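You operate a simulated robot arm through the tools that you are given. There is no shell and no other tool. Be economical: measure what you need, move in short steps, check, and stop when the job is done.

You run a simulated robot arm. Do the job below in one go: nothing can be reset, and whatever is moved stays where it is left.

TASK
Put one of the grey stones from the top of the wide wooden bench on top of the yellow wagon. Take the orange barrel on the top of the round table by the banner and put it away on the top of the wooden jetty. Close the speaker flap. Turn the heating knob to 1. Close the left door of the left red locker. Pull the power cabinet door open. Do these in any order.

Only the result counts: the job must be done as asked and must still hold three seconds after the hand-in. Knocking over, shifting, dropping, spilling or breaking anything else fails it.

THE ROBOT
A 6-joint arm with a two-finger parallel gripper on a trunk, on a base that drives. Base frame: it is fixed to the floor where the robot stands at the start and does not move with it; the origin is under the middle of the robot, x ahead of it, y to its left, z up; the surface under the hand at the start is at about z = 860. Units: mm, rad, N and s.
With the tool pointing down near the work surface it reaches from about 360 to 880 mm from the robot's upright axis, wherever it stands. Its first joint turns from -2.007 to 2.007 rad. Places, roughly: grey stone (2x2x2 cm) [900, -200, 900]; heating knob [-10600, 6500, 1300]; left door of the left red locker [-10100, -2200, 600]; orange barrel (3x3x3 cm) [-9400, 4700, 1200]; power cabinet door [-1900, -2600, 1600]; speaker flap [-10300, 3400, 1600]; top of the wooden jetty (18x44 cm) [-6700, 1320, 780]; yellow wagon (10x5x5 cm) [700, 300, 900]. Payload 3.43 kg.
The tool frame sits at the grasp point between the pads (the TCP): z along the fingers, y along the line on which they close. The tips reach 34 mm beyond it. Largest opening 128 mm; finger width 24, thickness 12; the body of the gripper, 48 by 130 mm, starts 96 mm behind the TCP.
Orientation is that of the tool frame in the base frame, as a unit quaternion [x, y, z, w]. With the fingers straight down and closing along the base's y, the tool's x points along the base's -x, its y along +y and its z along -z.

THE INTERFACE
- The arm moves only by the tool drive_tool. Its argument "moves" is one flat list of numbers, 7 for each row, row after row: the shift along the tool's x, y, z in mm, then the turn, a rotation vector about the tool's x, y, z in rad, then the finger opening in mm, from 0 to 128. In form: [x, y, z, rx, ry, rz, grip, x, y, z, rx, ry, rz, grip, ...]. A call has 1 to 12 rows; each row shifts and turns the commanded pose from where the row before left it, along the tool's axes as they then stand. Each row takes 0.2 s and may step no farther than 50 mm and 0.15 rad from the row before; otherwise, or with a gripper value out of range, the whole call is refused. A pose out of reach is approached as far as the arm can. The call stops where the force on the tool passes 40 N (or 10 N more than at its start, if that is more) or the arm is blocked; 0.2 s more then pass. Each finger travels about 108 mm/s and halts on what it meets, pressing with about 26 N; the grip force reading is that of the motor and also rises with nothing between the fingers. The clock runs only during rows and for 0.2 s after the last one: add rows that do not move to give the fingers time. It gives the time, the measured TCP pose, the force on the tool (base axes), the opening and the grip force at its end, in the units of the frame above (readings bear some noise), with the torque about the TCP (base axes, N m) and any sound that the robot's microphone picked up.
- Cameras (640 x 400 px; columns grow to the right, rows downward): "scene" is now at [43.3, 175.6, 1299.5]; the picture's right is [-0.19, -0.98, 0.00], its down [-0.41, 0.08, -0.91] and it looks along [0.89, -0.18, -0.41] (base axes); focal length 269 px, centre (320, 200). "wrist" rides on the gripper at [76, -11, -160] in the tool frame; the picture's right is [0.15, 0.99, 0.00], its down [-0.88, 0.13, -0.46] and it looks along [-0.45, 0.07, 0.89] (tool axes); focal length 234 px, centre (320, 200). There is no depth. A picture from a camera that has moved, and an enlarged one, comes with that camera's place and axes in the base frame and with its lens.
- grab_frame(camera): a new picture of that camera. It takes no simulated time.
- move_column(by): slides the trunk up (or, below 0, down) by that many mm; the arm and the scene camera ride with it, the base frame stays. It gives what a move gives, with no picture.
- base_move(legs): drives the robot by 1 to 6 legs, each [ahead, turn to the left] in mm and rad, along the robot's own axes; the way and the turn of a leg run together, so that a leg with both is an arc; at most 1500 mm and 3.142 rad a leg. The arm and the cameras ride along, it lands a little off, and it stops where it bumps. It gives what a move gives.
- turn_head(pan, tilt): turns the head with the scene camera to pan (to the left, within 1.798 rad either way) and tilt (down, from -0.506 to 1.204), counted from straight ahead of the robot. It gives what a move gives.
- close_up(camera, box): a new picture of the part [left, top, right, bottom] of that camera's present view, enlarged. It takes no simulated time.
- finish_job(): hands the job in; it is judged then, once.

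Work in short steps. Places have to be worked out from the pictures, the camera data and where the tool is seen: move nearer, look again, correct. Check each grasp and each placing, and mend what went wrong. You have 165 turns and 120 pictures in all, those below and enlarged ones among them. Open the gripper and draw the arm clear of the work before you hand the job in, unless the task says otherwise; then end with one line.

The tools are called after "Call:" by a JSON object that holds its "method" and its "body". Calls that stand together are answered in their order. drive_tool: Moves the arm, as the interface text tells. Its arguments: {"type":"object","properties":{"moves":{"type":"array"}},"required":["moves"]} The other tools are called the same way: move_column (by) slides the trunk up or down; base_move (legs) drives the base; turn_head (pan, tilt) turns the head that bears the scene camera; grab_frame (camera) takes a picture; close_up (camera, box) takes an enlarged picture of a part of a camera's view; finish_job () hands the job in.

At the start:

```text
time_s: 0.0
tcp_pos: [470.5, 91.9, 1092.7]
orientation: [0.0, 1.0, 0.0, 0.0]
wrist_force: [0.3, -0.5, 1.1]
wrist_torque: [-0.03, -0.01, -0.01]
finger_gap: 127.9
grasp_force: 0.0
trunk travel left (down, up): [-550.0, 240.0]
robot x, y, heading: [-0.8, 0.8, 0.002]
head pan, tilt: [-0.194, 0.428]
```

scene: 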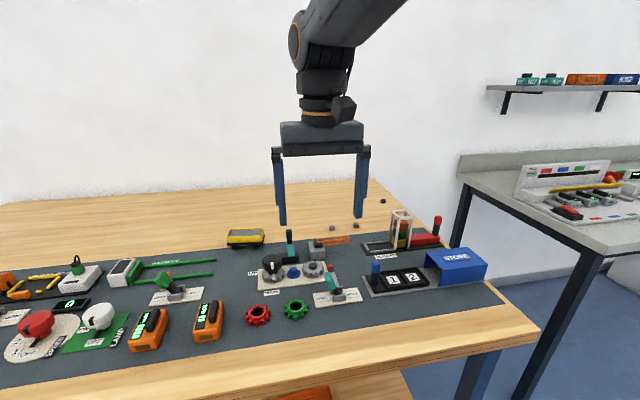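
wrist: 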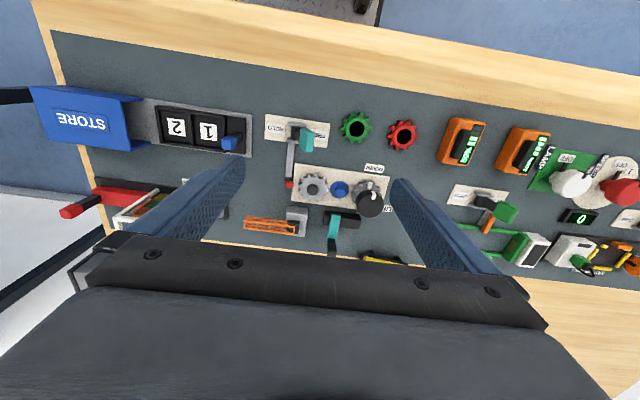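

I start by enlarging the area with the stones and the wagon.

Call:
{"method": "close_up", "body": {"camera": "scene", "box": [210, 170, 450, 320]}}

```text
2.67 times, centred on (330, 245) of scene
camera zoom: at [43.3, 175.6, 1299.5], right [-0.19, -0.98, 0.0], down [-0.41, 0.08, -0.91], along [0.89, -0.18, -0.41], focal length 716 px, centre (293, 80)
```

zoom: 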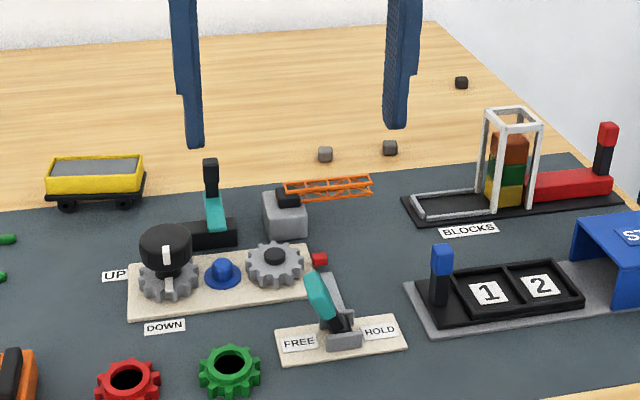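

The lightest stone seems to be at about (754, -1, 870), and the wagon bed at about (718, 256, 905). I move over the stone, keeping high, and check with the wrist camera.

Call:
{"method": "drive_tool", "body": {"moves": [-47.3, -15.5, 10, 0, 0, 0, 100, -47.3, -15.5, 10, 0, 0, 0, 70, -47.3, -15.5, 10, 0, 0, 0, 70, -47.3, -15.5, 10, 0, 0, 0, 70, -47.3, -15.5, 10, 0, 0, 0, 70, -47.3, -15.5, 10, 0, 0, 0, 70]}}

Call:
{"method": "grab_frame", "body": {"camera": "wrist"}}

Call:
{"method": "grab_frame", "body": {"camera": "scene"}}

```text
refused: row 1 steps farther than a row can; nothing moved
```

```text
116 pictures are left
camera wrist: at [394.6, 80.1, 1251.7], right [-0.15, 0.99, 0.0], down [0.88, 0.13, 0.46], along [0.45, 0.07, -0.89], focal length 234 px, centre (320, 200)
```

wrist: 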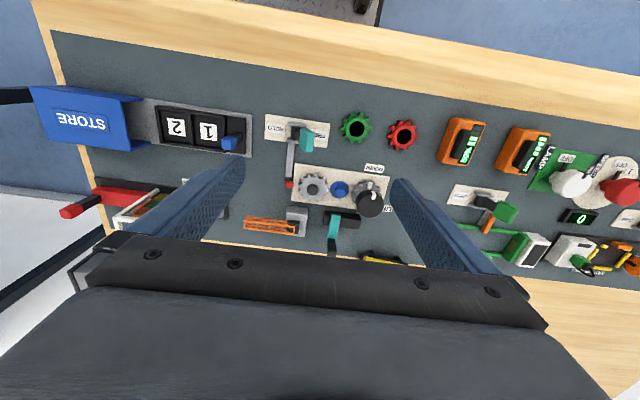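

```text
115 pictures are left
camera scene: at [43.3, 175.6, 1299.5], right [-0.19, -0.98, 0.0], down [-0.41, 0.08, -0.91], along [0.89, -0.18, -0.41], focal length 269 px, centre (320, 200)
```

scene: 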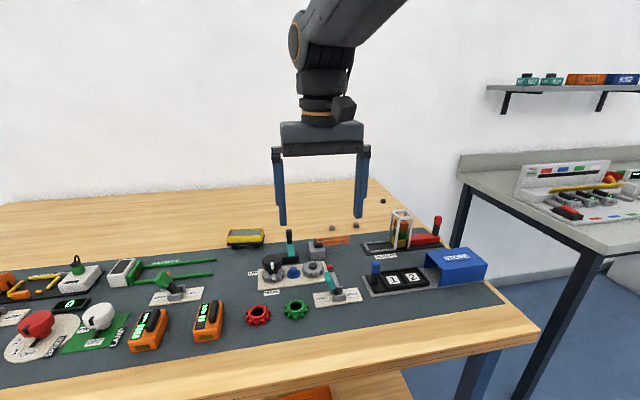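

The step was a little too long, so I split the move into 8 smaller rows.

Call:
{"method": "drive_tool", "body": {"moves": [-35.5, -11.6, 10, 0, 0, 0, 100, -35.5, -11.6, 10, 0, 0, 0, 70, -35.5, -11.6, 10, 0, 0, 0, 70, -35.5, -11.6, 10, 0, 0, 0, 70, -35.5, -11.6, 10, 0, 0, 0, 70, -35.5, -11.6, 10, 0, 0, 0, 70, -35.5, -11.6, 10, 0, 0, 0, 70, -35.5, -11.6, 10, 0, 0, 0, 70]}}

Call:
{"method": "grab_frame", "body": {"camera": "wrist"}}

```text
time_s: 1.8
tcp_pos: [756.6, -0.9, 1013.3]
orientation: [0.0, 1.0, 0.0, 0.0]
wrist_force: [-0.7, 0.2, 0.7]
wrist_torque: [-0.03, -0.05, 0.03]
finger_gap: 70.1
grasp_force: 0.1
trunk travel left (down, up): [-550.0, 240.0]
robot x, y, heading: [1.6, 1.1, -0.002]
head pan, tilt: [-0.194, 0.428]
```

```text
114 pictures are left
camera wrist: at [679.9, -12.4, 1172.4], right [-0.15, 0.99, 0.0], down [0.88, 0.13, 0.46], along [0.45, 0.07, -0.89], focal length 234 px, centre (320, 200)
```

wrist: 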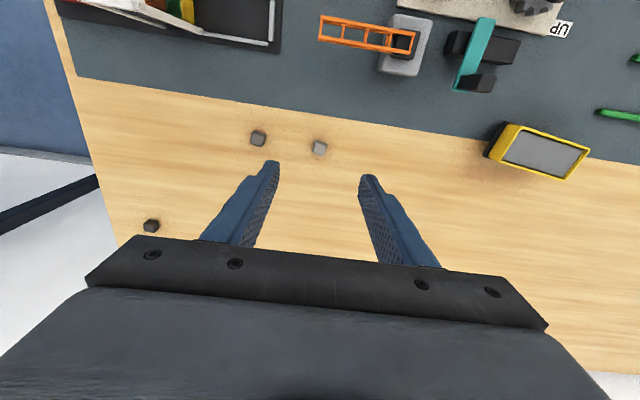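

The stone is confirmed at about (757, 0). I lower until the tips are about 5 mm above the bench, then close.

Call:
{"method": "drive_tool", "body": {"moves": [0, 0.5, 40, 0, 0, 0, 60, 0, 0, 40, 0, 0, 0, 60, 0, 0, 25, 0, 0, 0, 60, 0, 0, 9, 0, 0, 0, 60, 0, 0, 0, 0, 0, 0, 60, 0, 0, 0, 0, 0, 0, 10, 0, 0, 0, 0, 0, 0, 10, 0, 0, 0, 0, 0, 0, 10]}}

Call:
{"method": "grab_frame", "body": {"camera": "wrist"}}

```text
time_s: 3.6
tcp_pos: [754.8, -2.0, 898.4]
orientation: [0.0, 1.0, 0.0, 0.0]
wrist_force: [0.1, -0.3, -0.3]
wrist_torque: [-0.02, 0.01, 0.0]
finger_gap: 15.2
grasp_force: 26.3
trunk travel left (down, up): [-550.0, 240.0]
robot x, y, heading: [-2.7, 4.3, 0.003]
head pan, tilt: [-0.194, 0.428]
```

```text
113 pictures are left
camera wrist: at [679.1, -13.2, 1057.0], right [-0.15, 0.99, 0.0], down [0.88, 0.13, 0.46], along [0.45, 0.07, -0.89], focal length 234 px, centre (320, 200)
```

wrist: 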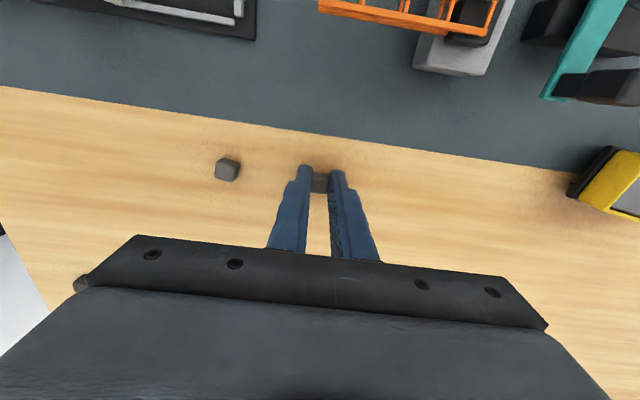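

The stone is held (gap 15 mm). I lift it and carry it over to the wagon.

Call:
{"method": "drive_tool", "body": {"moves": [0, 0, -45, 0, 0, 0, 10, 0, 0, -45, 0, 0, 0, 10, 6.5, 44, 0, 0, 0, 0, 10, 6.5, 44, 0, 0, 0, 0, 10, 6.5, 44, 0, 0, 0, 0, 10, 6.5, 44, 0, 0, 0, 0, 10, 6.5, 44, 0, 0, 0, 0, 10, 6.5, 44, 0, 0, 0, 0, 10, 0, 0, 0, 0, 0, 0, 10]}}

Call:
{"method": "grab_frame", "body": {"camera": "wrist"}}

Call:
{"method": "close_up", "body": {"camera": "scene", "box": [160, 160, 320, 260]}}

```text
time_s: 5.6
tcp_pos: [716.4, 263.5, 990.1]
orientation: [0.001, 1.0, 0.0, 0.001]
wrist_force: [0.5, 0.4, 0.2]
wrist_torque: [0.0, -0.04, 0.04]
finger_gap: 15.2
grasp_force: 26.1
trunk travel left (down, up): [-550.0, 240.0]
robot x, y, heading: [1.6, -0.7, -0.0]
head pan, tilt: [-0.194, 0.428]
```

```text
112 pictures are left
camera wrist: at [639.4, 252.7, 1149.9], right [-0.15, 0.99, 0.0], down [0.88, 0.13, 0.46], along [0.45, 0.07, -0.89], focal length 234 px, centre (320, 200)
```

wrist: 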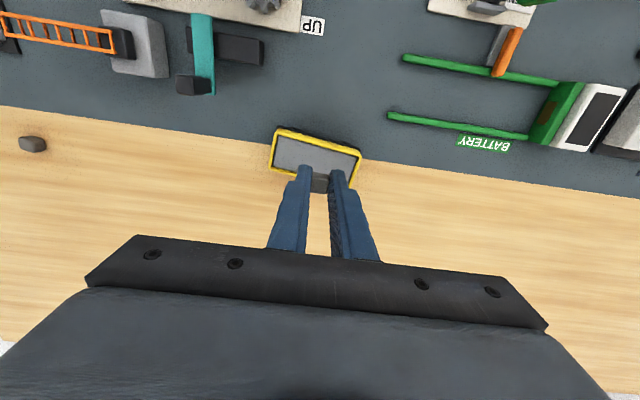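

```text
4.00 times, centred on (240, 210) of scene
camera zoom: at [43.3, 175.7, 1299.5], right [-0.19, -0.98, 0.0], down [-0.41, 0.08, -0.91], along [0.89, -0.18, -0.41], focal length 1074 px, centre (640, 160)
```

zoom: 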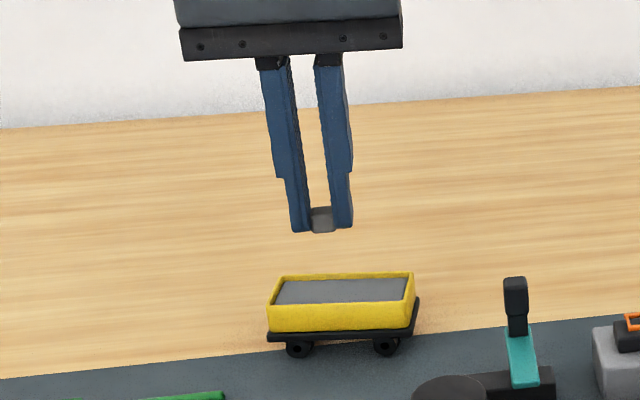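

Wagon centre is at about (717, 259). I lower by 40 mm and look before touching.

Call:
{"method": "drive_tool", "body": {"moves": [0, -4, 20, 0, 0, 0, 10, 0, 0, 20, 0, 0, 0, 10, 0, 0, 0, 0, 0, 0, 10]}}

Call:
{"method": "close_up", "body": {"camera": "scene", "box": [200, 190, 296, 250]}}

```text
time_s: 6.4
tcp_pos: [716.2, 257.8, 950.0]
orientation: [0.001, 1.0, 0.0, 0.0]
wrist_force: [0.4, 0.2, -0.1]
wrist_torque: [0.01, 0.0, -0.01]
finger_gap: 15.2
grasp_force: 26.2
trunk travel left (down, up): [-550.0, 240.0]
robot x, y, heading: [6.4, -2.6, 0.002]
head pan, tilt: [-0.194, 0.428]
```

```text
6.67 times, centred on (248, 220) of scene
camera zoom: at [43.3, 175.7, 1299.5], right [-0.19, -0.98, 0.0], down [-0.41, 0.08, -0.91], along [0.89, -0.18, -0.41], focal length 1791 px, centre (800, 67)
```

zoom: 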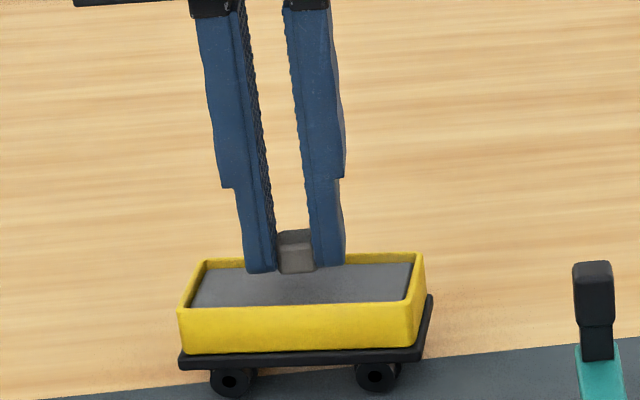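

The stone is about 6 mm above the bed. I lower gently.

Call:
{"method": "drive_tool", "body": {"moves": [0, 0, 3, 0, 0, 0, 10, 0, 0, 2, 0, 0, 0, 10, 0, 0, 0, 0, 0, 0, 10]}}

Call:
{"method": "close_up", "body": {"camera": "scene", "box": [200, 190, 296, 250]}}

```text
time_s: 7.2
tcp_pos: [715.2, 258.2, 942.8]
orientation: [0.0, 1.0, 0.0, 0.001]
wrist_force: [0.1, -0.3, 0.4]
wrist_torque: [0.01, 0.03, 0.01]
finger_gap: 15.7
grasp_force: 25.7
trunk travel left (down, up): [-550.0, 240.0]
robot x, y, heading: [2.1, 0.4, -0.005]
head pan, tilt: [-0.194, 0.428]
```

```text
6.67 times, centred on (248, 220) of scene
camera zoom: at [43.3, 175.7, 1299.5], right [-0.19, -0.98, 0.0], down [-0.41, 0.08, -0.91], along [0.89, -0.18, -0.41], focal length 1791 px, centre (800, 67)
```

zoom: 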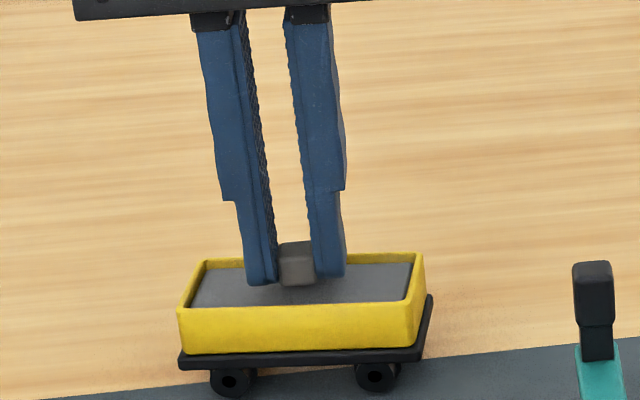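

It is very near the bed now. I go down in 1 mm steps, watching the force.

Call:
{"method": "drive_tool", "body": {"moves": [0, 0, 1, 0, 0, 0, 10, 0, 0, 1, 0, 0, 0, 10, 0, 0, 0, 0, 0, 0, 10]}}

```text
time_s: 8.0
tcp_pos: [716.4, 258.8, 942.9]
orientation: [0.0, 1.0, 0.0, 0.001]
wrist_force: [-0.8, -0.4, 10.0]
wrist_torque: [-0.02, -0.03, 0.0]
finger_gap: 15.0
grasp_force: 26.0
trunk travel left (down, up): [-550.0, 240.0]
robot x, y, heading: [2.6, 0.4, -0.003]
head pan, tilt: [-0.194, 0.428]
```

Contact (10 N upward): the stone rests on the bed. I release slowly and go straight up.

Call:
{"method": "drive_tool", "body": {"moves": [0, 0, -1, 0, 0, 0, 15, 0, 0, 0, 0, 0, 0, 24, 0, 0, 0, 0, 0, 0, 36, 0, 0, 0, 0, 0, 0, 36, 0, 0, -20, 0, 0, 0, 36, 0, 0, -40, 0, 0, 0, 36, 0, 0, -50, 0, 0, 0, 36]}}

Call:
{"method": "close_up", "body": {"camera": "scene", "box": [200, 190, 296, 250]}}

```text
time_s: 9.6
tcp_pos: [716.7, 259.7, 1054.3]
orientation: [0.0, 1.0, 0.0, 0.001]
wrist_force: [1.5, -0.2, -0.5]
wrist_torque: [-0.01, 0.07, 0.02]
finger_gap: 36.0
grasp_force: 0.1
trunk travel left (down, up): [-550.0, 240.0]
robot x, y, heading: [2.5, 3.1, 0.002]
head pan, tilt: [-0.194, 0.428]
```

```text
6.67 times, centred on (248, 220) of scene
camera zoom: at [43.6, 175.8, 1299.5], right [-0.19, -0.98, 0.0], down [-0.41, 0.08, -0.91], along [0.89, -0.18, -0.42], focal length 1791 px, centre (800, 67)
```

zoom: 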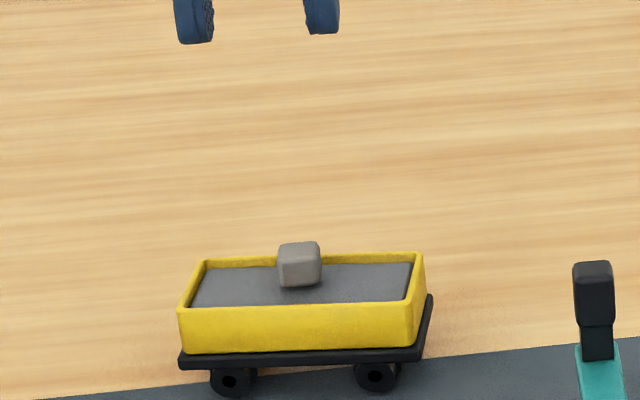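

The stone lies in the wagon. I retract the arm and look around (to the right and to the left).

Call:
{"method": "drive_tool", "body": {"moves": [40, -24, -10, 0, 0, 0, 36, 40, -24, -10, 0, 0, 0, 36, 40, -24, -10, 0, 0, 0, 36, 40, -24, -10, 0, 0, 0, 36, 40, -24, -10, 0, 0, 0, 36, 40, -24, -10, 0, 0, 0, 36, 40, -24, -10, 0, 0, 0, 36]}}

Call:
{"method": "turn_head", "body": {"pan": -1.79, "tilt": 0.2}}

Call:
{"method": "grab_frame", "body": {"camera": "scene"}}

Call:
{"method": "turn_head", "body": {"pan": 1.79, "tilt": 0.2}}

Call:
{"method": "grab_frame", "body": {"camera": "scene"}}

```text
time_s: 11.2
tcp_pos: [437.1, 89.8, 1121.7]
orientation: [0.0, 1.0, 0.0, 0.0]
wrist_force: [0.9, -0.3, -0.1]
wrist_torque: [-0.06, 0.06, -0.02]
finger_gap: 36.1
grasp_force: 0.1
trunk travel left (down, up): [-550.0, 240.0]
robot x, y, heading: [1.6, -4.9, 0.002]
head pan, tilt: [-0.194, 0.428]
```

```text
time_s: 12.9
tcp_pos: [436.7, 90.8, 1122.3]
orientation: [0.0, 1.0, 0.0, 0.0]
wrist_force: [-0.2, -0.4, 0.0]
wrist_torque: [0.01, -0.03, -0.02]
finger_gap: 36.2
grasp_force: 0.1
trunk travel left (down, up): [-550.0, 240.0]
robot x, y, heading: [0.4, 1.3, -0.0]
head pan, tilt: [-1.791, 0.201]
```

```text
107 pictures are left
camera scene: at [-67.5, 102.5, 1320.7], right [-0.98, 0.22, 0.0], down [0.04, 0.19, -0.98], along [-0.21, -0.96, -0.2], focal length 269 px, centre (320, 200)
```

scene: 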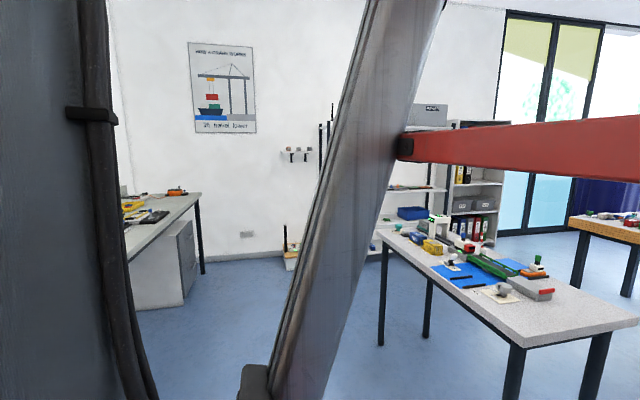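

```text
time_s: 15.8
tcp_pos: [437.4, 89.8, 1123.4]
orientation: [0.0, 1.0, 0.001, 0.0]
wrist_force: [0.9, 0.1, 0.1]
wrist_torque: [0.0, 0.01, -0.02]
finger_gap: 36.0
grasp_force: 0.1
trunk travel left (down, up): [-550.0, 240.0]
robot x, y, heading: [0.2, 4.3, -0.002]
head pan, tilt: [1.791, 0.201]
```

```text
106 pictures are left
camera scene: at [-67.6, 284.4, 1320.7], right [0.98, 0.22, 0.0], down [0.04, -0.19, -0.98], along [-0.21, 0.96, -0.2], focal length 269 px, centre (320, 200)
```

scene: 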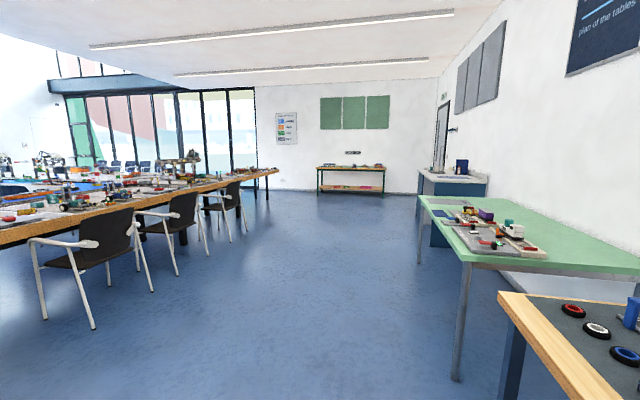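

There's a red beam near the robot's right-rear; I look at it again at another tilt before driving.

Call:
{"method": "turn_head", "body": {"pan": -1.79, "tilt": 0.8}}

Call:
{"method": "grab_frame", "body": {"camera": "scene"}}

Call:
{"method": "turn_head", "body": {"pan": 1.79, "tilt": 0.8}}

Call:
{"method": "grab_frame", "body": {"camera": "scene"}}

```text
time_s: 18.8
tcp_pos: [436.8, 89.2, 1122.0]
orientation: [0.0, 1.0, 0.001, 0.0]
wrist_force: [-0.7, -0.9, 0.2]
wrist_torque: [-0.01, 0.02, 0.0]
finger_gap: 35.8
grasp_force: 0.0
trunk travel left (down, up): [-550.0, 240.0]
robot x, y, heading: [0.3, -4.0, -0.003]
head pan, tilt: [-1.791, 0.799]
```

```text
105 pictures are left
camera scene: at [-64.8, 114.7, 1267.1], right [-0.98, 0.22, 0.0], down [0.16, 0.7, -0.7], along [-0.15, -0.68, -0.72], focal length 269 px, centre (320, 200)
```

scene: 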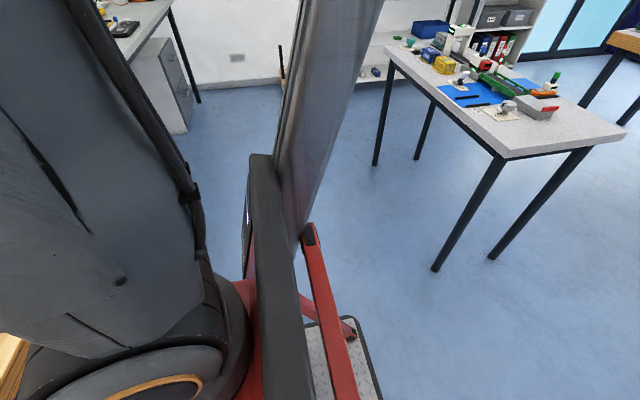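

```text
time_s: 21.8
tcp_pos: [437.1, 89.4, 1124.0]
orientation: [0.0, 1.0, 0.0, 0.001]
wrist_force: [-0.1, 0.0, 0.3]
wrist_torque: [-0.01, 0.0, 0.01]
finger_gap: 35.7
grasp_force: 0.1
trunk travel left (down, up): [-550.0, 240.0]
robot x, y, heading: [-4.6, 1.7, 0.0]
head pan, tilt: [1.791, 0.799]
```

```text
104 pictures are left
camera scene: at [-64.8, 272.2, 1267.0], right [0.98, 0.22, 0.0], down [0.16, -0.7, -0.7], along [-0.15, 0.68, -0.72], focal length 269 px, centre (320, 200)
```

scene: 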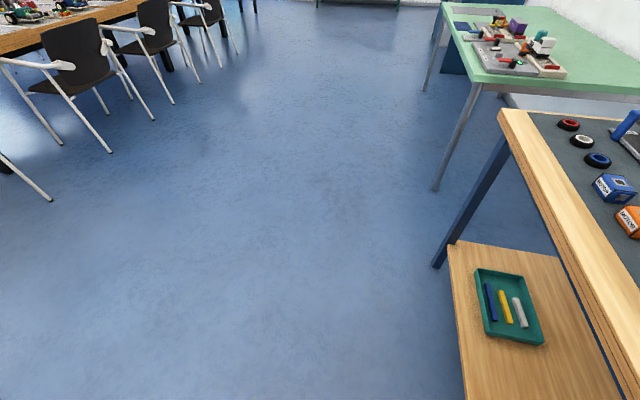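

The red beam is part of the robot itself. I back up a little and turn right to face the cabinet region.

Call:
{"method": "base_move", "body": {"legs": [[-250, 0], [0, -2.2]]}}

Call:
{"method": "turn_head", "body": {"pan": 0, "tilt": 0.3}}

Call:
{"method": "grab_frame", "body": {"camera": "scene"}}

```text
time_s: 28.9
tcp_pos: [-442.4, -402.7, 1121.7]
orientation: [0.896, 0.443, 0.0, 0.0]
wrist_force: [0.1, -0.4, 0.6]
wrist_torque: [0.01, 0.0, -0.04]
finger_gap: 36.2
grasp_force: 0.0
trunk travel left (down, up): [-550.0, 240.0]
robot x, y, heading: [-250.2, 2.5, -2.223]
head pan, tilt: [1.791, 0.799]
```

```text
time_s: 30.7
tcp_pos: [-443.5, -402.2, 1121.7]
orientation: [0.897, 0.442, 0.0, 0.0]
wrist_force: [0.7, 0.3, 0.2]
wrist_torque: [-0.02, 0.02, 0.0]
finger_gap: 36.0
grasp_force: 0.0
trunk travel left (down, up): [-550.0, 240.0]
robot x, y, heading: [-243.8, 1.5, -2.225]
head pan, tilt: [0.0, 0.3]
```

```text
103 pictures are left
camera scene: at [-122.6, -156.7, 1311.4], right [-0.79, 0.61, 0.0], down [0.18, 0.24, -0.96], along [-0.58, -0.76, -0.3], focal length 269 px, centre (320, 200)
```

scene: 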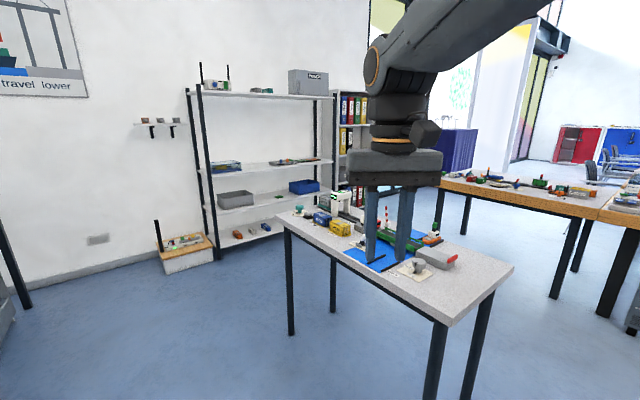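

The power cabinet is the grey box on top of the shelf. I zoom in.

Call:
{"method": "close_up", "body": {"camera": "scene", "box": [260, 50, 356, 110]}}

Call:
{"method": "close_up", "body": {"camera": "scene", "box": [180, 60, 500, 260]}}

```text
6.67 times, centred on (308, 80) of scene
camera zoom: at [-122.6, -156.7, 1311.4], right [-0.79, 0.61, 0.0], down [0.18, 0.24, -0.96], along [-0.58, -0.76, -0.3], focal length 1791 px, centre (400, 1000)
```

zoom: 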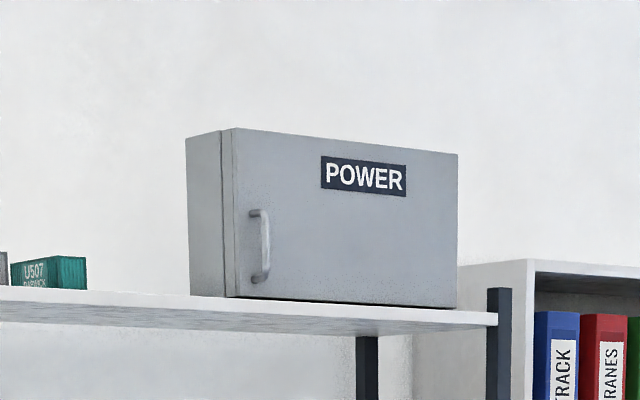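

```text
2.00 times, centred on (340, 160) of scene
camera zoom: at [-122.6, -156.7, 1311.4], right [-0.79, 0.61, 0.0], down [0.18, 0.24, -0.96], along [-0.58, -0.76, -0.3], focal length 537 px, centre (280, 280)
```

zoom: 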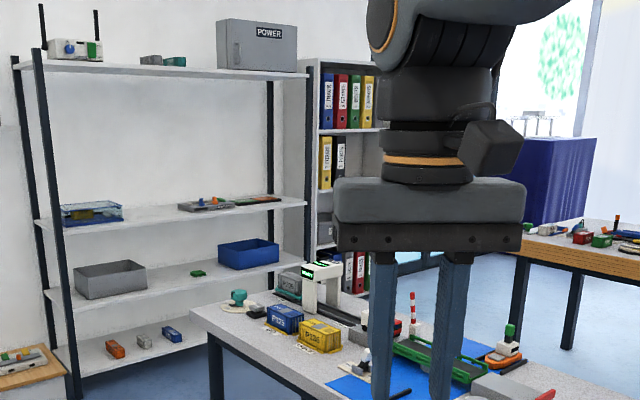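

The cabinet door has its vertical handle on the left and its hinges on the right. I raise the trunk and drive around the grey table to measure from nearer.

Call:
{"method": "move_column", "body": {"by": 235}}

Call:
{"method": "base_move", "body": {"legs": [[0, 0.652], [1500, 0], [250, 0]]}}

Call:
{"method": "turn_head", "body": {"pan": -0.9, "tilt": 0.1}}

Call:
{"method": "grab_frame", "body": {"camera": "scene"}}

```text
time_s: 33.2
tcp_pos: [-443.6, -400.8, 1358.3]
orientation: [0.896, 0.443, 0.0, 0.0]
wrist_force: [-0.4, 0.1, -0.8]
wrist_torque: [-0.02, 0.0, 0.0]
finger_gap: 35.9
grasp_force: 0.1
trunk travel left (down, up): [-785.0, 5.0]
robot x, y, heading: [-250.5, 1.8, -2.223]
head pan, tilt: [0.0, 0.3]
```

```text
time_s: 43.7
tcp_pos: [-134.7, -2151.0, 1357.9]
orientation: [0.704, 0.71, 0.0, 0.0]
wrist_force: [0.9, 0.4, 0.8]
wrist_torque: [-0.03, -0.01, 0.0]
finger_gap: 35.9
grasp_force: 0.1
trunk travel left (down, up): [-785.0, 5.0]
robot x, y, heading: [-229.5, -1720.9, -1.555]
head pan, tilt: [0.0, 0.3]
```

```text
time_s: 44.9
tcp_pos: [-134.9, -2150.5, 1357.2]
orientation: [0.703, 0.711, 0.0, 0.0]
wrist_force: [-0.7, 0.1, 0.0]
wrist_torque: [0.02, 0.01, -0.03]
finger_gap: 36.0
grasp_force: 0.1
trunk travel left (down, up): [-785.0, 5.0]
robot x, y, heading: [-229.6, -1720.9, -1.557]
head pan, tilt: [-0.901, 0.099]
```

```text
100 pictures are left
camera scene: at [-107.4, -1660.9, 1565.1], right [-0.63, 0.78, 0.0], down [0.08, 0.06, -0.99], along [-0.77, -0.63, -0.1], focal length 269 px, centre (320, 200)
```

scene: 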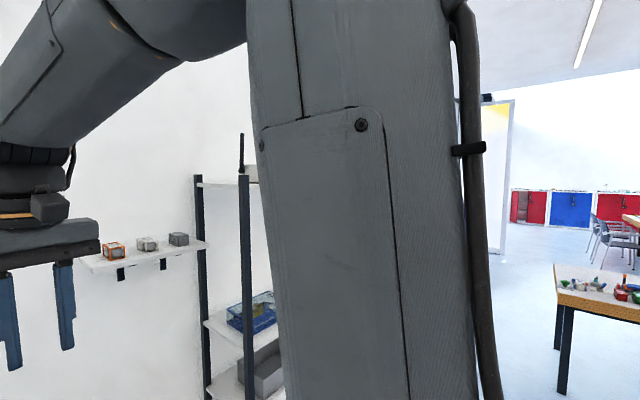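

The shelf front is near y ≈ -2620. I drive into the lane in front of it and face the cabinet.

Call:
{"method": "base_move", "body": {"legs": [[170, 0], [0, -1.586], [1450, 0]]}}

Call:
{"method": "turn_head", "body": {"pan": 1.2, "tilt": 0.1}}

Call:
{"method": "grab_frame", "body": {"camera": "scene"}}

```text
time_s: 57.0
tcp_pos: [-2122.8, -1953.5, 1357.9]
orientation: [1.0, -0.009, 0.0, 0.001]
wrist_force: [0.3, -0.7, 0.5]
wrist_torque: [-0.02, 0.0, -0.05]
finger_gap: 35.9
grasp_force: 0.1
trunk travel left (down, up): [-785.0, 5.0]
robot x, y, heading: [-1682.4, -1871.8, 3.123]
head pan, tilt: [-0.901, 0.099]
```

```text
time_s: 59.0
tcp_pos: [-2121.7, -1953.0, 1358.7]
orientation: [1.0, -0.009, 0.0, 0.0]
wrist_force: [-0.5, 0.4, -0.2]
wrist_torque: [-0.02, 0.03, 0.01]
finger_gap: 36.2
grasp_force: 0.0
trunk travel left (down, up): [-785.0, 5.0]
robot x, y, heading: [-1684.6, -1874.1, 3.122]
head pan, tilt: [1.201, 0.099]
```

```text
99 pictures are left
camera scene: at [-1610.0, -2155.3, 1565.1], right [-0.93, 0.38, 0.0], down [0.04, 0.09, -1.0], along [-0.38, -0.92, -0.1], focal length 269 px, centre (320, 200)
```

scene: 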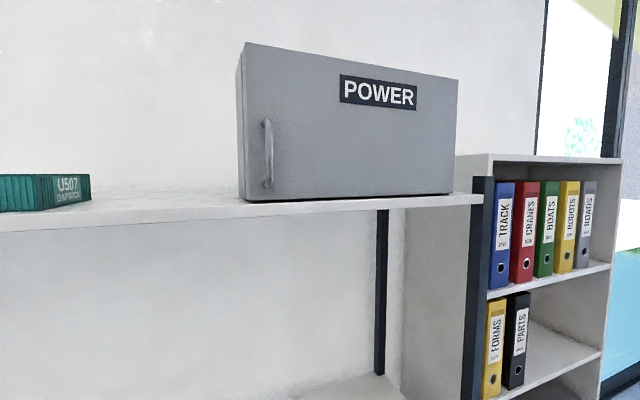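

By triangulation the handle is at about (-1695, -2570, 1592), with the hinge near x ≈ -2136. I turn to face it and back up a little.

Call:
{"method": "base_move", "body": {"legs": [[0, 1.591], [-80, 0]]}}

Call:
{"method": "drive_tool", "body": {"moves": [-19, -9.2, -21.3, 0, -0.1428, 0, 50, -21.8, -9.2, -18.4, 0, -0.1428, 0, 60, -24.2, -9.2, -15.1, 0, -0.1428, 0, 60, -26.1, -9.2, -11.5, 0, -0.1428, 0, 60, -27.5, -9.2, -7.6, 0, -0.1428, 0, 60, -28.3, -9.2, -3.7, 0, -0.1428, 0, 60, -28.5, -9.2, 0.4, 0, -0.1428, 0, 60, -28.2, -9.2, 4.5, 0, -0.1428, 0, 60, -27.3, -9.2, 8.4, 0, -0.1428, 0, 60, -25.8, -9.2, 12.2, 0, -0.1428, 0, 60, -23.8, -9.2, 15.8, 0, -0.1428, 0, 60]}}

Call:
{"method": "turn_head", "body": {"pan": -0.15, "tilt": 0.0}}

Call:
{"method": "grab_frame", "body": {"camera": "scene"}}

Call:
{"method": "grab_frame", "body": {"camera": "wrist"}}

```text
time_s: 63.9
tcp_pos: [-1600.8, -2230.8, 1357.7]
orientation: [0.714, 0.7, 0.0, 0.0]
wrist_force: [0.3, -0.2, 0.2]
wrist_torque: [0.02, -0.01, 0.0]
finger_gap: 36.1
grasp_force: 0.1
trunk travel left (down, up): [-785.0, 5.0]
robot x, y, heading: [-1678.8, -1796.3, -1.589]
head pan, tilt: [1.201, 0.099]
```

```text
time_s: 66.3
tcp_pos: [-1706.2, -2437.7, 1593.1]
orientation: [-0.505, -0.494, 0.506, -0.495]
wrist_force: [0.9, 0.7, 0.6]
wrist_torque: [0.0, 0.0, 0.01]
finger_gap: 60.0
grasp_force: 0.1
trunk travel left (down, up): [-785.0, 5.0]
robot x, y, heading: [-1679.5, -1792.6, -1.588]
head pan, tilt: [1.201, 0.099]
```

```text
time_s: 67.8
tcp_pos: [-1706.6, -2437.2, 1592.6]
orientation: [0.506, 0.496, -0.504, 0.494]
wrist_force: [-0.2, 0.9, -1.1]
wrist_torque: [0.01, -0.01, 0.01]
finger_gap: 59.8
grasp_force: 0.1
trunk travel left (down, up): [-785.0, 5.0]
robot x, y, heading: [-1685.8, -1795.3, -1.594]
head pan, tilt: [-0.15, 0.0]
```

```text
98 pictures are left
camera scene: at [-1500.2, -1773.4, 1574.1], right [-0.99, 0.17, 0.0], down [0.0, 0.0, -1.0], along [-0.17, -0.99, 0.0], focal length 269 px, centre (320, 200)
```

scene: 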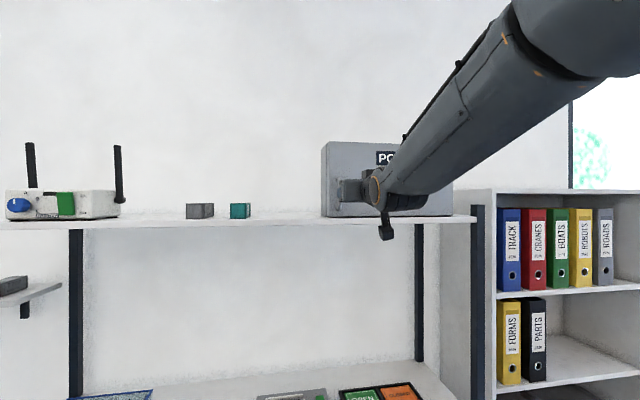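

```text
97 pictures are left
camera wrist: at [-1715.4, -2276.1, 1517.5], right [0.99, -0.02, -0.15], down [0.14, 0.45, 0.88], along [0.05, -0.89, 0.45], focal length 234 px, centre (320, 200)
```

wrist: 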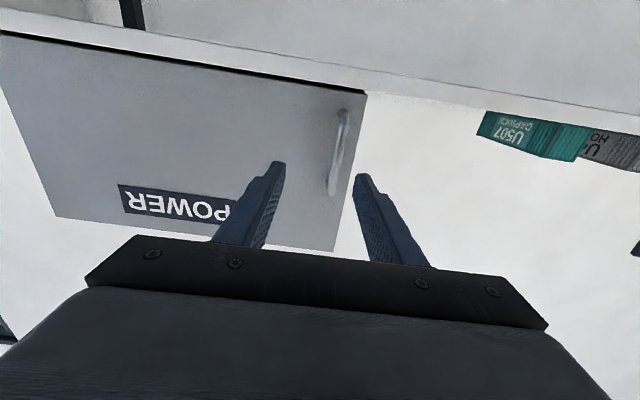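

The handle shows at about (-1685, -2570, 1600). I shift 20 mm sideways, 6 up, and forward 95 mm, then look.

Call:
{"method": "drive_tool", "body": {"moves": [-3, 12, 25, 0, 0, 0, 60, -3, 11, 25, 0, 0, 0, 60, 0, 0, 25, 0, 0, 0, 60, 0, 0, 20, 0, 0, 0, 60, 0, 0, 0, 0, 0, 0, 60]}}

Call:
{"method": "grab_frame", "body": {"camera": "wrist"}}

Call:
{"method": "close_up", "body": {"camera": "scene", "box": [272, 110, 432, 210]}}

```text
time_s: 69.0
tcp_pos: [-1685.7, -2531.9, 1598.7]
orientation: [-0.505, -0.495, 0.505, -0.495]
wrist_force: [0.2, 0.9, 0.5]
wrist_torque: [-0.03, -0.02, 0.02]
finger_gap: 60.1
grasp_force: 0.0
trunk travel left (down, up): [-785.0, 5.0]
robot x, y, heading: [-1682.5, -1794.9, -1.594]
head pan, tilt: [-0.15, 0.0]
```

```text
96 pictures are left
camera wrist: at [-1694.2, -2371.5, 1521.8], right [0.99, -0.02, -0.15], down [0.14, 0.45, 0.88], along [0.05, -0.89, 0.45], focal length 234 px, centre (320, 200)
```

wrist: 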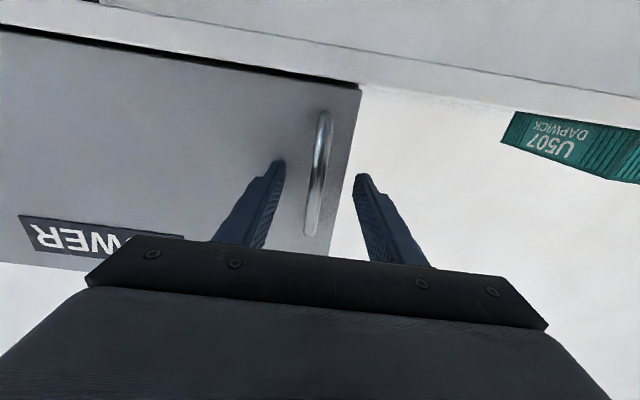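

```text
4.00 times, centred on (352, 160) of scene
camera zoom: at [-1500.3, -1773.6, 1574.1], right [-0.99, 0.17, 0.0], down [0.0, 0.0, -1.0], along [-0.17, -0.99, 0.0], focal length 1074 px, centre (192, 360)
```

zoom: 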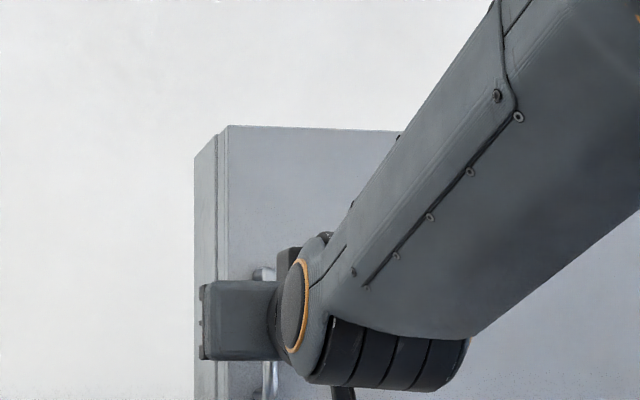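

The handle is centred between the fingers. I go forward 17 mm and close on it.

Call:
{"method": "drive_tool", "body": {"moves": [0, 0, 10, 0, 0, 0, 60, 0, 0, 8, 0, 0, 0, 60, 0, 0, 0, 0, 0, 0, 30, 0, 0, 0, 0, 0, 0, 5, 0, 0, 0, 0, 0, 0, 5, 0, 0, 0, 0, 0, 0, 5]}}

Call:
{"method": "grab_frame", "body": {"camera": "wrist"}}

```text
time_s: 69.4
tcp_pos: [-1685.4, -2533.2, 1598.1]
orientation: [0.506, 0.495, -0.505, 0.494]
wrist_force: [0.3, 35.4, -1.9]
wrist_torque: [-0.07, 0.16, -1.12]
finger_gap: 59.7
grasp_force: 0.0
trunk travel left (down, up): [-785.0, 5.0]
robot x, y, heading: [-1681.2, -1792.4, -1.594]
head pan, tilt: [-0.15, 0.0]
stopped in row 1: the force on the tool passed its limit at 55 N (the readings are from after the stop); the commanded pose is now the measured one
```

```text
94 pictures are left
camera wrist: at [-1694.2, -2372.5, 1522.4], right [0.99, -0.02, -0.15], down [0.14, 0.45, 0.88], along [0.05, -0.89, 0.45], focal length 234 px, centre (320, 200)
```

wrist: 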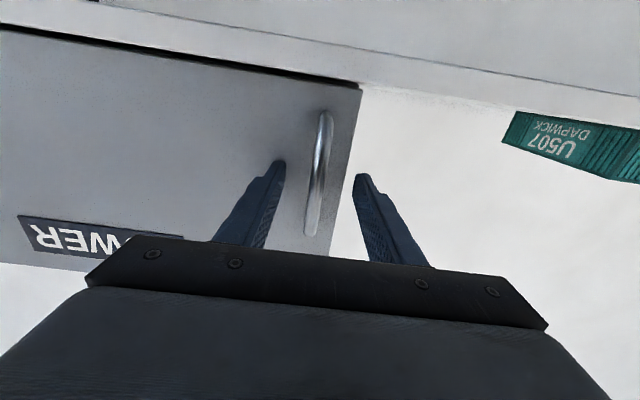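

A finger tip already meets the door, so the handle is within the fingers. I back off 4 mm and close.

Call:
{"method": "drive_tool", "body": {"moves": [0, 0, -4, 0, 0, 0, 60, 0, 0, 0, 0, 0, 0, 40, 0, 0, 0, 0, 0, 0, 20, 0, 0, 0, 0, 0, 0, 5, 0, 0, 0, 0, 0, 0, 5, 0, 0, 0, 0, 0, 0, 5]}}

Call:
{"method": "grab_frame", "body": {"camera": "wrist"}}

```text
time_s: 70.8
tcp_pos: [-1679.4, -2532.4, 1596.2]
orientation: [-0.504, -0.497, 0.504, -0.494]
wrist_force: [38.3, 12.4, 0.8]
wrist_torque: [0.03, -0.43, 2.32]
finger_gap: 30.9
grasp_force: 45.3
trunk travel left (down, up): [-785.0, 5.0]
robot x, y, heading: [-1683.6, -1794.8, -1.588]
head pan, tilt: [-0.15, 0.0]
```

```text
93 pictures are left
camera wrist: at [-1688.4, -2371.7, 1521.1], right [0.99, -0.02, -0.15], down [0.14, 0.45, 0.88], along [0.05, -0.89, 0.45], focal length 234 px, centre (320, 200)
```

wrist: 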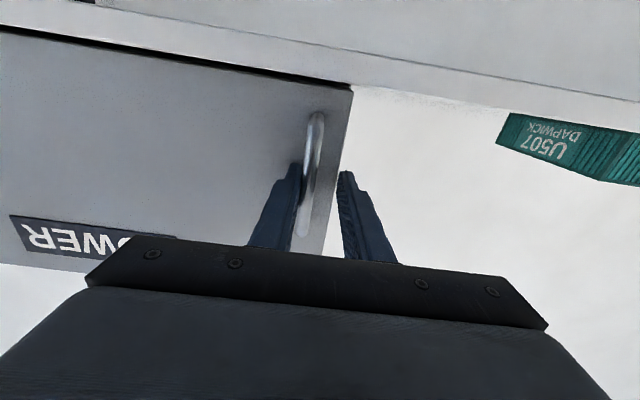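

The right finger caught the door's free edge. I open, back off 8 mm, shift 9 mm to -x and close again.

Call:
{"method": "drive_tool", "body": {"moves": [0, 0, 0, 0, 0, 0, 50, 0, 0, -9, 0, 0, 0, 50, 0, -8, 0, 0, 0, 0, 50, 0, 0, 0, 0, 0, 0, 50]}}

Call:
{"method": "grab_frame", "body": {"camera": "wrist"}}

```text
time_s: 71.8
tcp_pos: [-1693.0, -2525.6, 1595.0]
orientation: [0.506, 0.496, -0.504, 0.494]
wrist_force: [0.2, 0.7, -0.7]
wrist_torque: [-0.01, -0.02, 0.03]
finger_gap: 50.1
grasp_force: 0.1
trunk travel left (down, up): [-785.0, 5.0]
robot x, y, heading: [-1681.0, -1789.8, -1.589]
head pan, tilt: [-0.15, 0.0]
```

```text
92 pictures are left
camera wrist: at [-1701.9, -2364.4, 1520.3], right [0.99, -0.02, -0.15], down [0.14, 0.45, 0.88], along [0.05, -0.89, 0.45], focal length 234 px, centre (320, 200)
```

wrist: 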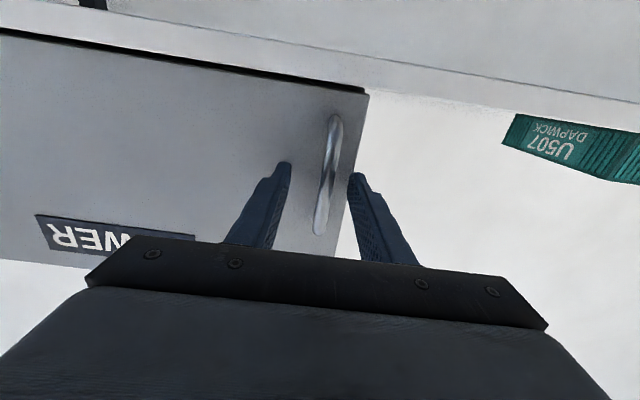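

The handle is 4-5 mm to the right of centre. I shift and close.

Call:
{"method": "drive_tool", "body": {"moves": [0, 5, 0, 0, 0, 0, 50, 0, 0, 0, 0, 0, 0, 36, 0, 0, 0, 0, 0, 0, 24, 0, 0, 0, 0, 0, 0, 12, 0, 0, 0, 0, 0, 0, 6, 0, 0, 0, 0, 0, 0, 6]}}

Call:
{"method": "grab_frame", "body": {"camera": "wrist"}}

```text
time_s: 73.2
tcp_pos: [-1688.8, -2525.5, 1595.8]
orientation: [0.506, 0.495, -0.505, 0.494]
wrist_force: [-3.8, 0.5, -0.2]
wrist_torque: [-0.01, 0.08, -0.06]
finger_gap: 10.9
grasp_force: 44.2
trunk travel left (down, up): [-785.0, 5.0]
robot x, y, heading: [-1684.3, -1792.4, -1.587]
head pan, tilt: [-0.15, 0.0]
```

```text
91 pictures are left
camera wrist: at [-1697.4, -2364.2, 1520.0], right [0.99, -0.02, -0.15], down [0.14, 0.45, 0.88], along [0.05, -0.89, 0.45], focal length 234 px, centre (320, 200)
```

wrist: 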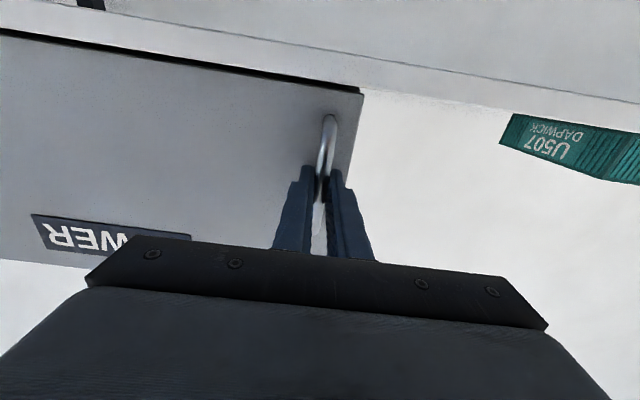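

The handle is gripped (11 mm). I start pulling along the door's arc (hinge about (-2136, -2575)), turning with it.

Call:
{"method": "drive_tool", "body": {"moves": [0, -3, -22.3, -0.05, 0, 0, 4, 0, -3, -22.3, -0.05, 0, 0, 4, 0, -3, -22.3, -0.05, 0, 0, 4, 0, -3, -22.3, -0.05, 0, 0, 4]}}

Call:
{"method": "grab_frame", "body": {"camera": "wrist"}}

```text
time_s: 74.2
tcp_pos: [-1713.2, -2444.8, 1594.5]
orientation: [0.464, 0.538, -0.457, 0.535]
wrist_force: [-19.6, -8.0, 2.3]
wrist_torque: [1.06, 0.66, -0.3]
finger_gap: 10.9
grasp_force: 44.1
trunk travel left (down, up): [-785.0, 5.0]
robot x, y, heading: [-1681.6, -1792.1, -1.601]
head pan, tilt: [-0.15, 0.0]
stopped in row 4: the force on the tool passed its limit at 44 N (the readings are from after the stop); the commanded pose is now the measured one
```

```text
90 pictures are left
camera wrist: at [-1748.3, -2287.6, 1520.7], right [0.98, 0.15, -0.14], down [0.06, 0.46, 0.89], along [0.2, -0.87, 0.44], focal length 234 px, centre (320, 200)
```

wrist: 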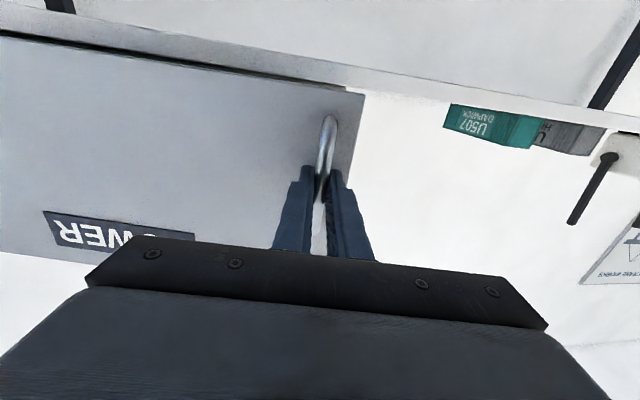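

The door follows. The force shows that the path must bend more towards -x, so I continue with a corrected arc.

Call:
{"method": "drive_tool", "body": {"moves": [0, -6, -10, -0.03, 0, 0, 4, 0, -5.5, -22, -0.05, 0, 0, 4, 0, -5.5, -22, -0.05, 0, 0, 4]}}

```text
time_s: 75.0
tcp_pos: [-1738.1, -2395.2, 1595.1]
orientation: [0.427, 0.567, -0.421, 0.564]
wrist_force: [-20.9, -11.7, 2.0]
wrist_torque: [-0.33, 0.39, -0.34]
finger_gap: 10.8
grasp_force: 44.8
trunk travel left (down, up): [-785.0, 5.0]
robot x, y, heading: [-1682.4, -1793.9, -1.601]
head pan, tilt: [-0.15, 0.0]
```

Fitting the points gives a hinge near (-2160, -2640). I continue with the refined arc.

Call:
{"method": "drive_tool", "body": {"moves": [0, -9, -22, -0.05, 0, 0, 4, 0, -7, -23, -0.05, 0, 0, 4, 0, -7, -23, -0.05, 0, 0, 4, 0, -7, -23, -0.05, 0, 0, 4]}}

Call:
{"method": "grab_frame", "body": {"camera": "wrist"}}

```text
time_s: 76.0
tcp_pos: [-1795.0, -2320.3, 1594.6]
orientation: [0.369, 0.607, -0.361, 0.604]
wrist_force: [-2.4, -2.6, -13.0]
wrist_torque: [-0.21, 0.58, -0.22]
finger_gap: 10.8
grasp_force: 44.3
trunk travel left (down, up): [-785.0, 5.0]
robot x, y, heading: [-1682.8, -1793.8, -1.593]
head pan, tilt: [-0.15, 0.0]
```

```text
89 pictures are left
camera wrist: at [-1880.5, -2182.4, 1520.2], right [0.87, 0.47, -0.14], down [-0.1, 0.45, 0.89], along [0.48, -0.76, 0.44], focal length 234 px, centre (320, 200)
```

wrist: 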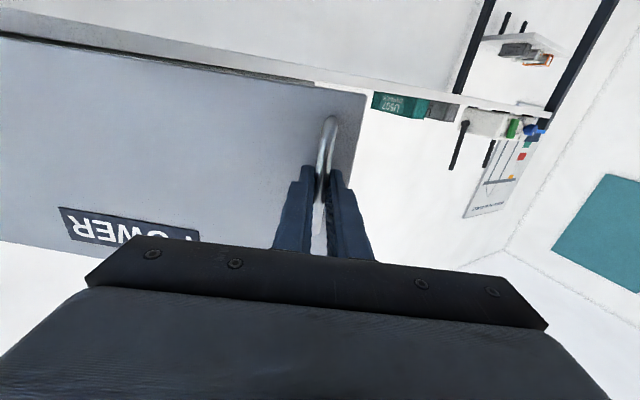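

The door is open about 0.5 rad and the force is small. I continue.

Call:
{"method": "drive_tool", "body": {"moves": [0, -11, -36, -0.08, 0, 0, 4, 0, -11, -36, -0.08, 0, 0, 4, 0, -11, -36, -0.08, 0, 0, 4, 0, -11, -36, -0.08, 0, 0, 4]}}

Call:
{"method": "grab_frame", "body": {"camera": "scene"}}

```text
time_s: 77.0
tcp_pos: [-1906.3, -2238.8, 1595.5]
orientation: [0.282, 0.652, -0.273, 0.649]
wrist_force: [-12.5, -29.0, -5.7]
wrist_torque: [-1.15, 0.03, -0.11]
finger_gap: 10.8
grasp_force: 44.3
trunk travel left (down, up): [-785.0, 5.0]
robot x, y, heading: [-1680.8, -1791.9, -1.596]
head pan, tilt: [-0.15, 0.0]
stopped in row 4: the force on the tool passed its limit at 47 N (the readings are from after the stop); the commanded pose is now the measured one
```

```text
88 pictures are left
camera scene: at [-1501.1, -1778.4, 1574.3], right [-0.98, 0.17, 0.0], down [0.0, 0.0, -1.0], along [-0.17, -0.98, 0.0], focal length 269 px, centre (320, 200)
```

scene: 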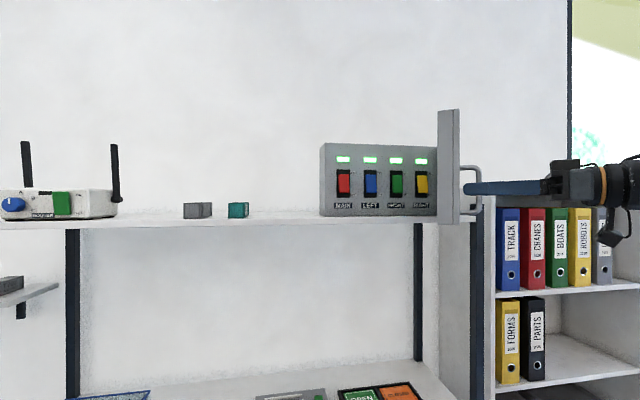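

The door is about 0.94 rad open. A refit gives the hinge at (-2076, -2605) and R ≈ 398; I pull on towards about 90°.

Call:
{"method": "drive_tool", "body": {"moves": [0, -22.3, -35.6, -0.12, 0, 0, 4, 0, -15.8, -36.5, -0.12, 0, 0, 4, 0, -15.2, -36.8, -0.12, 0, 0, 4]}}

Call:
{"method": "grab_frame", "body": {"camera": "scene"}}

```text
time_s: 77.6
tcp_pos: [-1967.6, -2214.8, 1594.7]
orientation: [0.207, 0.679, -0.198, 0.676]
wrist_force: [6.0, 15.7, -4.4]
wrist_torque: [-0.9, 0.26, 0.35]
finger_gap: 10.6
grasp_force: 44.6
out of reach, approached as far as the arm can: row 2, 3
trunk travel left (down, up): [-785.0, 5.0]
robot x, y, heading: [-1681.3, -1790.7, -1.602]
head pan, tilt: [-0.15, 0.0]
stopped in row 3: the force on the tool passed its limit at 69 N (the readings are from after the stop); the commanded pose is now the measured one
```

```text
87 pictures are left
camera scene: at [-1498.9, -1772.6, 1574.1], right [-0.98, 0.17, 0.0], down [0.0, 0.0, -1.0], along [-0.17, -0.98, 0.0], focal length 269 px, centre (320, 200)
```

scene: 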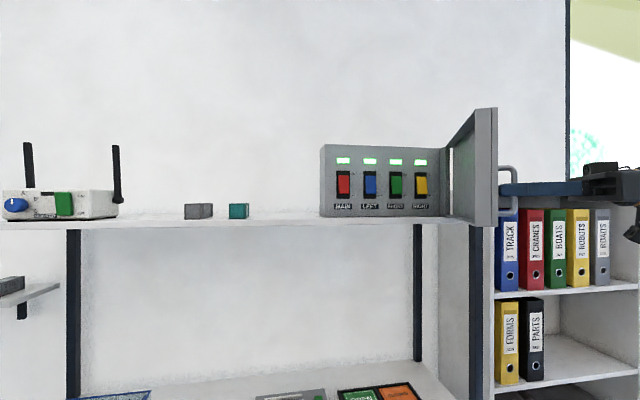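

The arm is at its reach limit with the door about 63° open. I release the handle and back off, then I'll push the door farther from the inside.

Call:
{"method": "drive_tool", "body": {"moves": [0, 0, 0, 0, 0, 0, 20, 0, 0, 0, 0, 0, 0, 40, 0, 0, -15, 0, 0, 0, 40, 0, 0, -15, 0.05, 0, 0, 40, 0, 0, -15, 0.05, 0, 0, 40]}}

Call:
{"method": "grab_frame", "body": {"camera": "scene"}}

```text
time_s: 78.8
tcp_pos: [-1995.8, -2202.4, 1594.8]
orientation: [0.241, 0.668, -0.232, 0.665]
wrist_force: [-0.5, -0.6, 0.5]
wrist_torque: [-0.01, 0.0, 0.02]
finger_gap: 39.9
grasp_force: 0.1
out of reach, approached as far as the arm can: row 3
trunk travel left (down, up): [-785.0, 5.0]
robot x, y, heading: [-1681.7, -1793.8, -1.597]
head pan, tilt: [-0.15, 0.0]
```

```text
86 pictures are left
camera scene: at [-1500.5, -1774.3, 1574.2], right [-0.98, 0.17, 0.0], down [0.0, 0.0, -1.0], along [-0.17, -0.98, 0.0], focal length 269 px, centre (320, 200)
```

scene: 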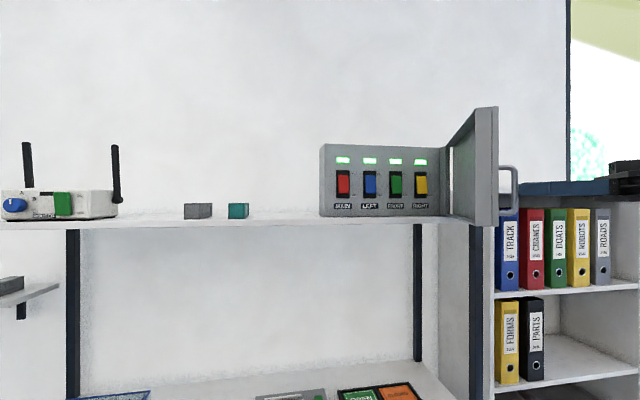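

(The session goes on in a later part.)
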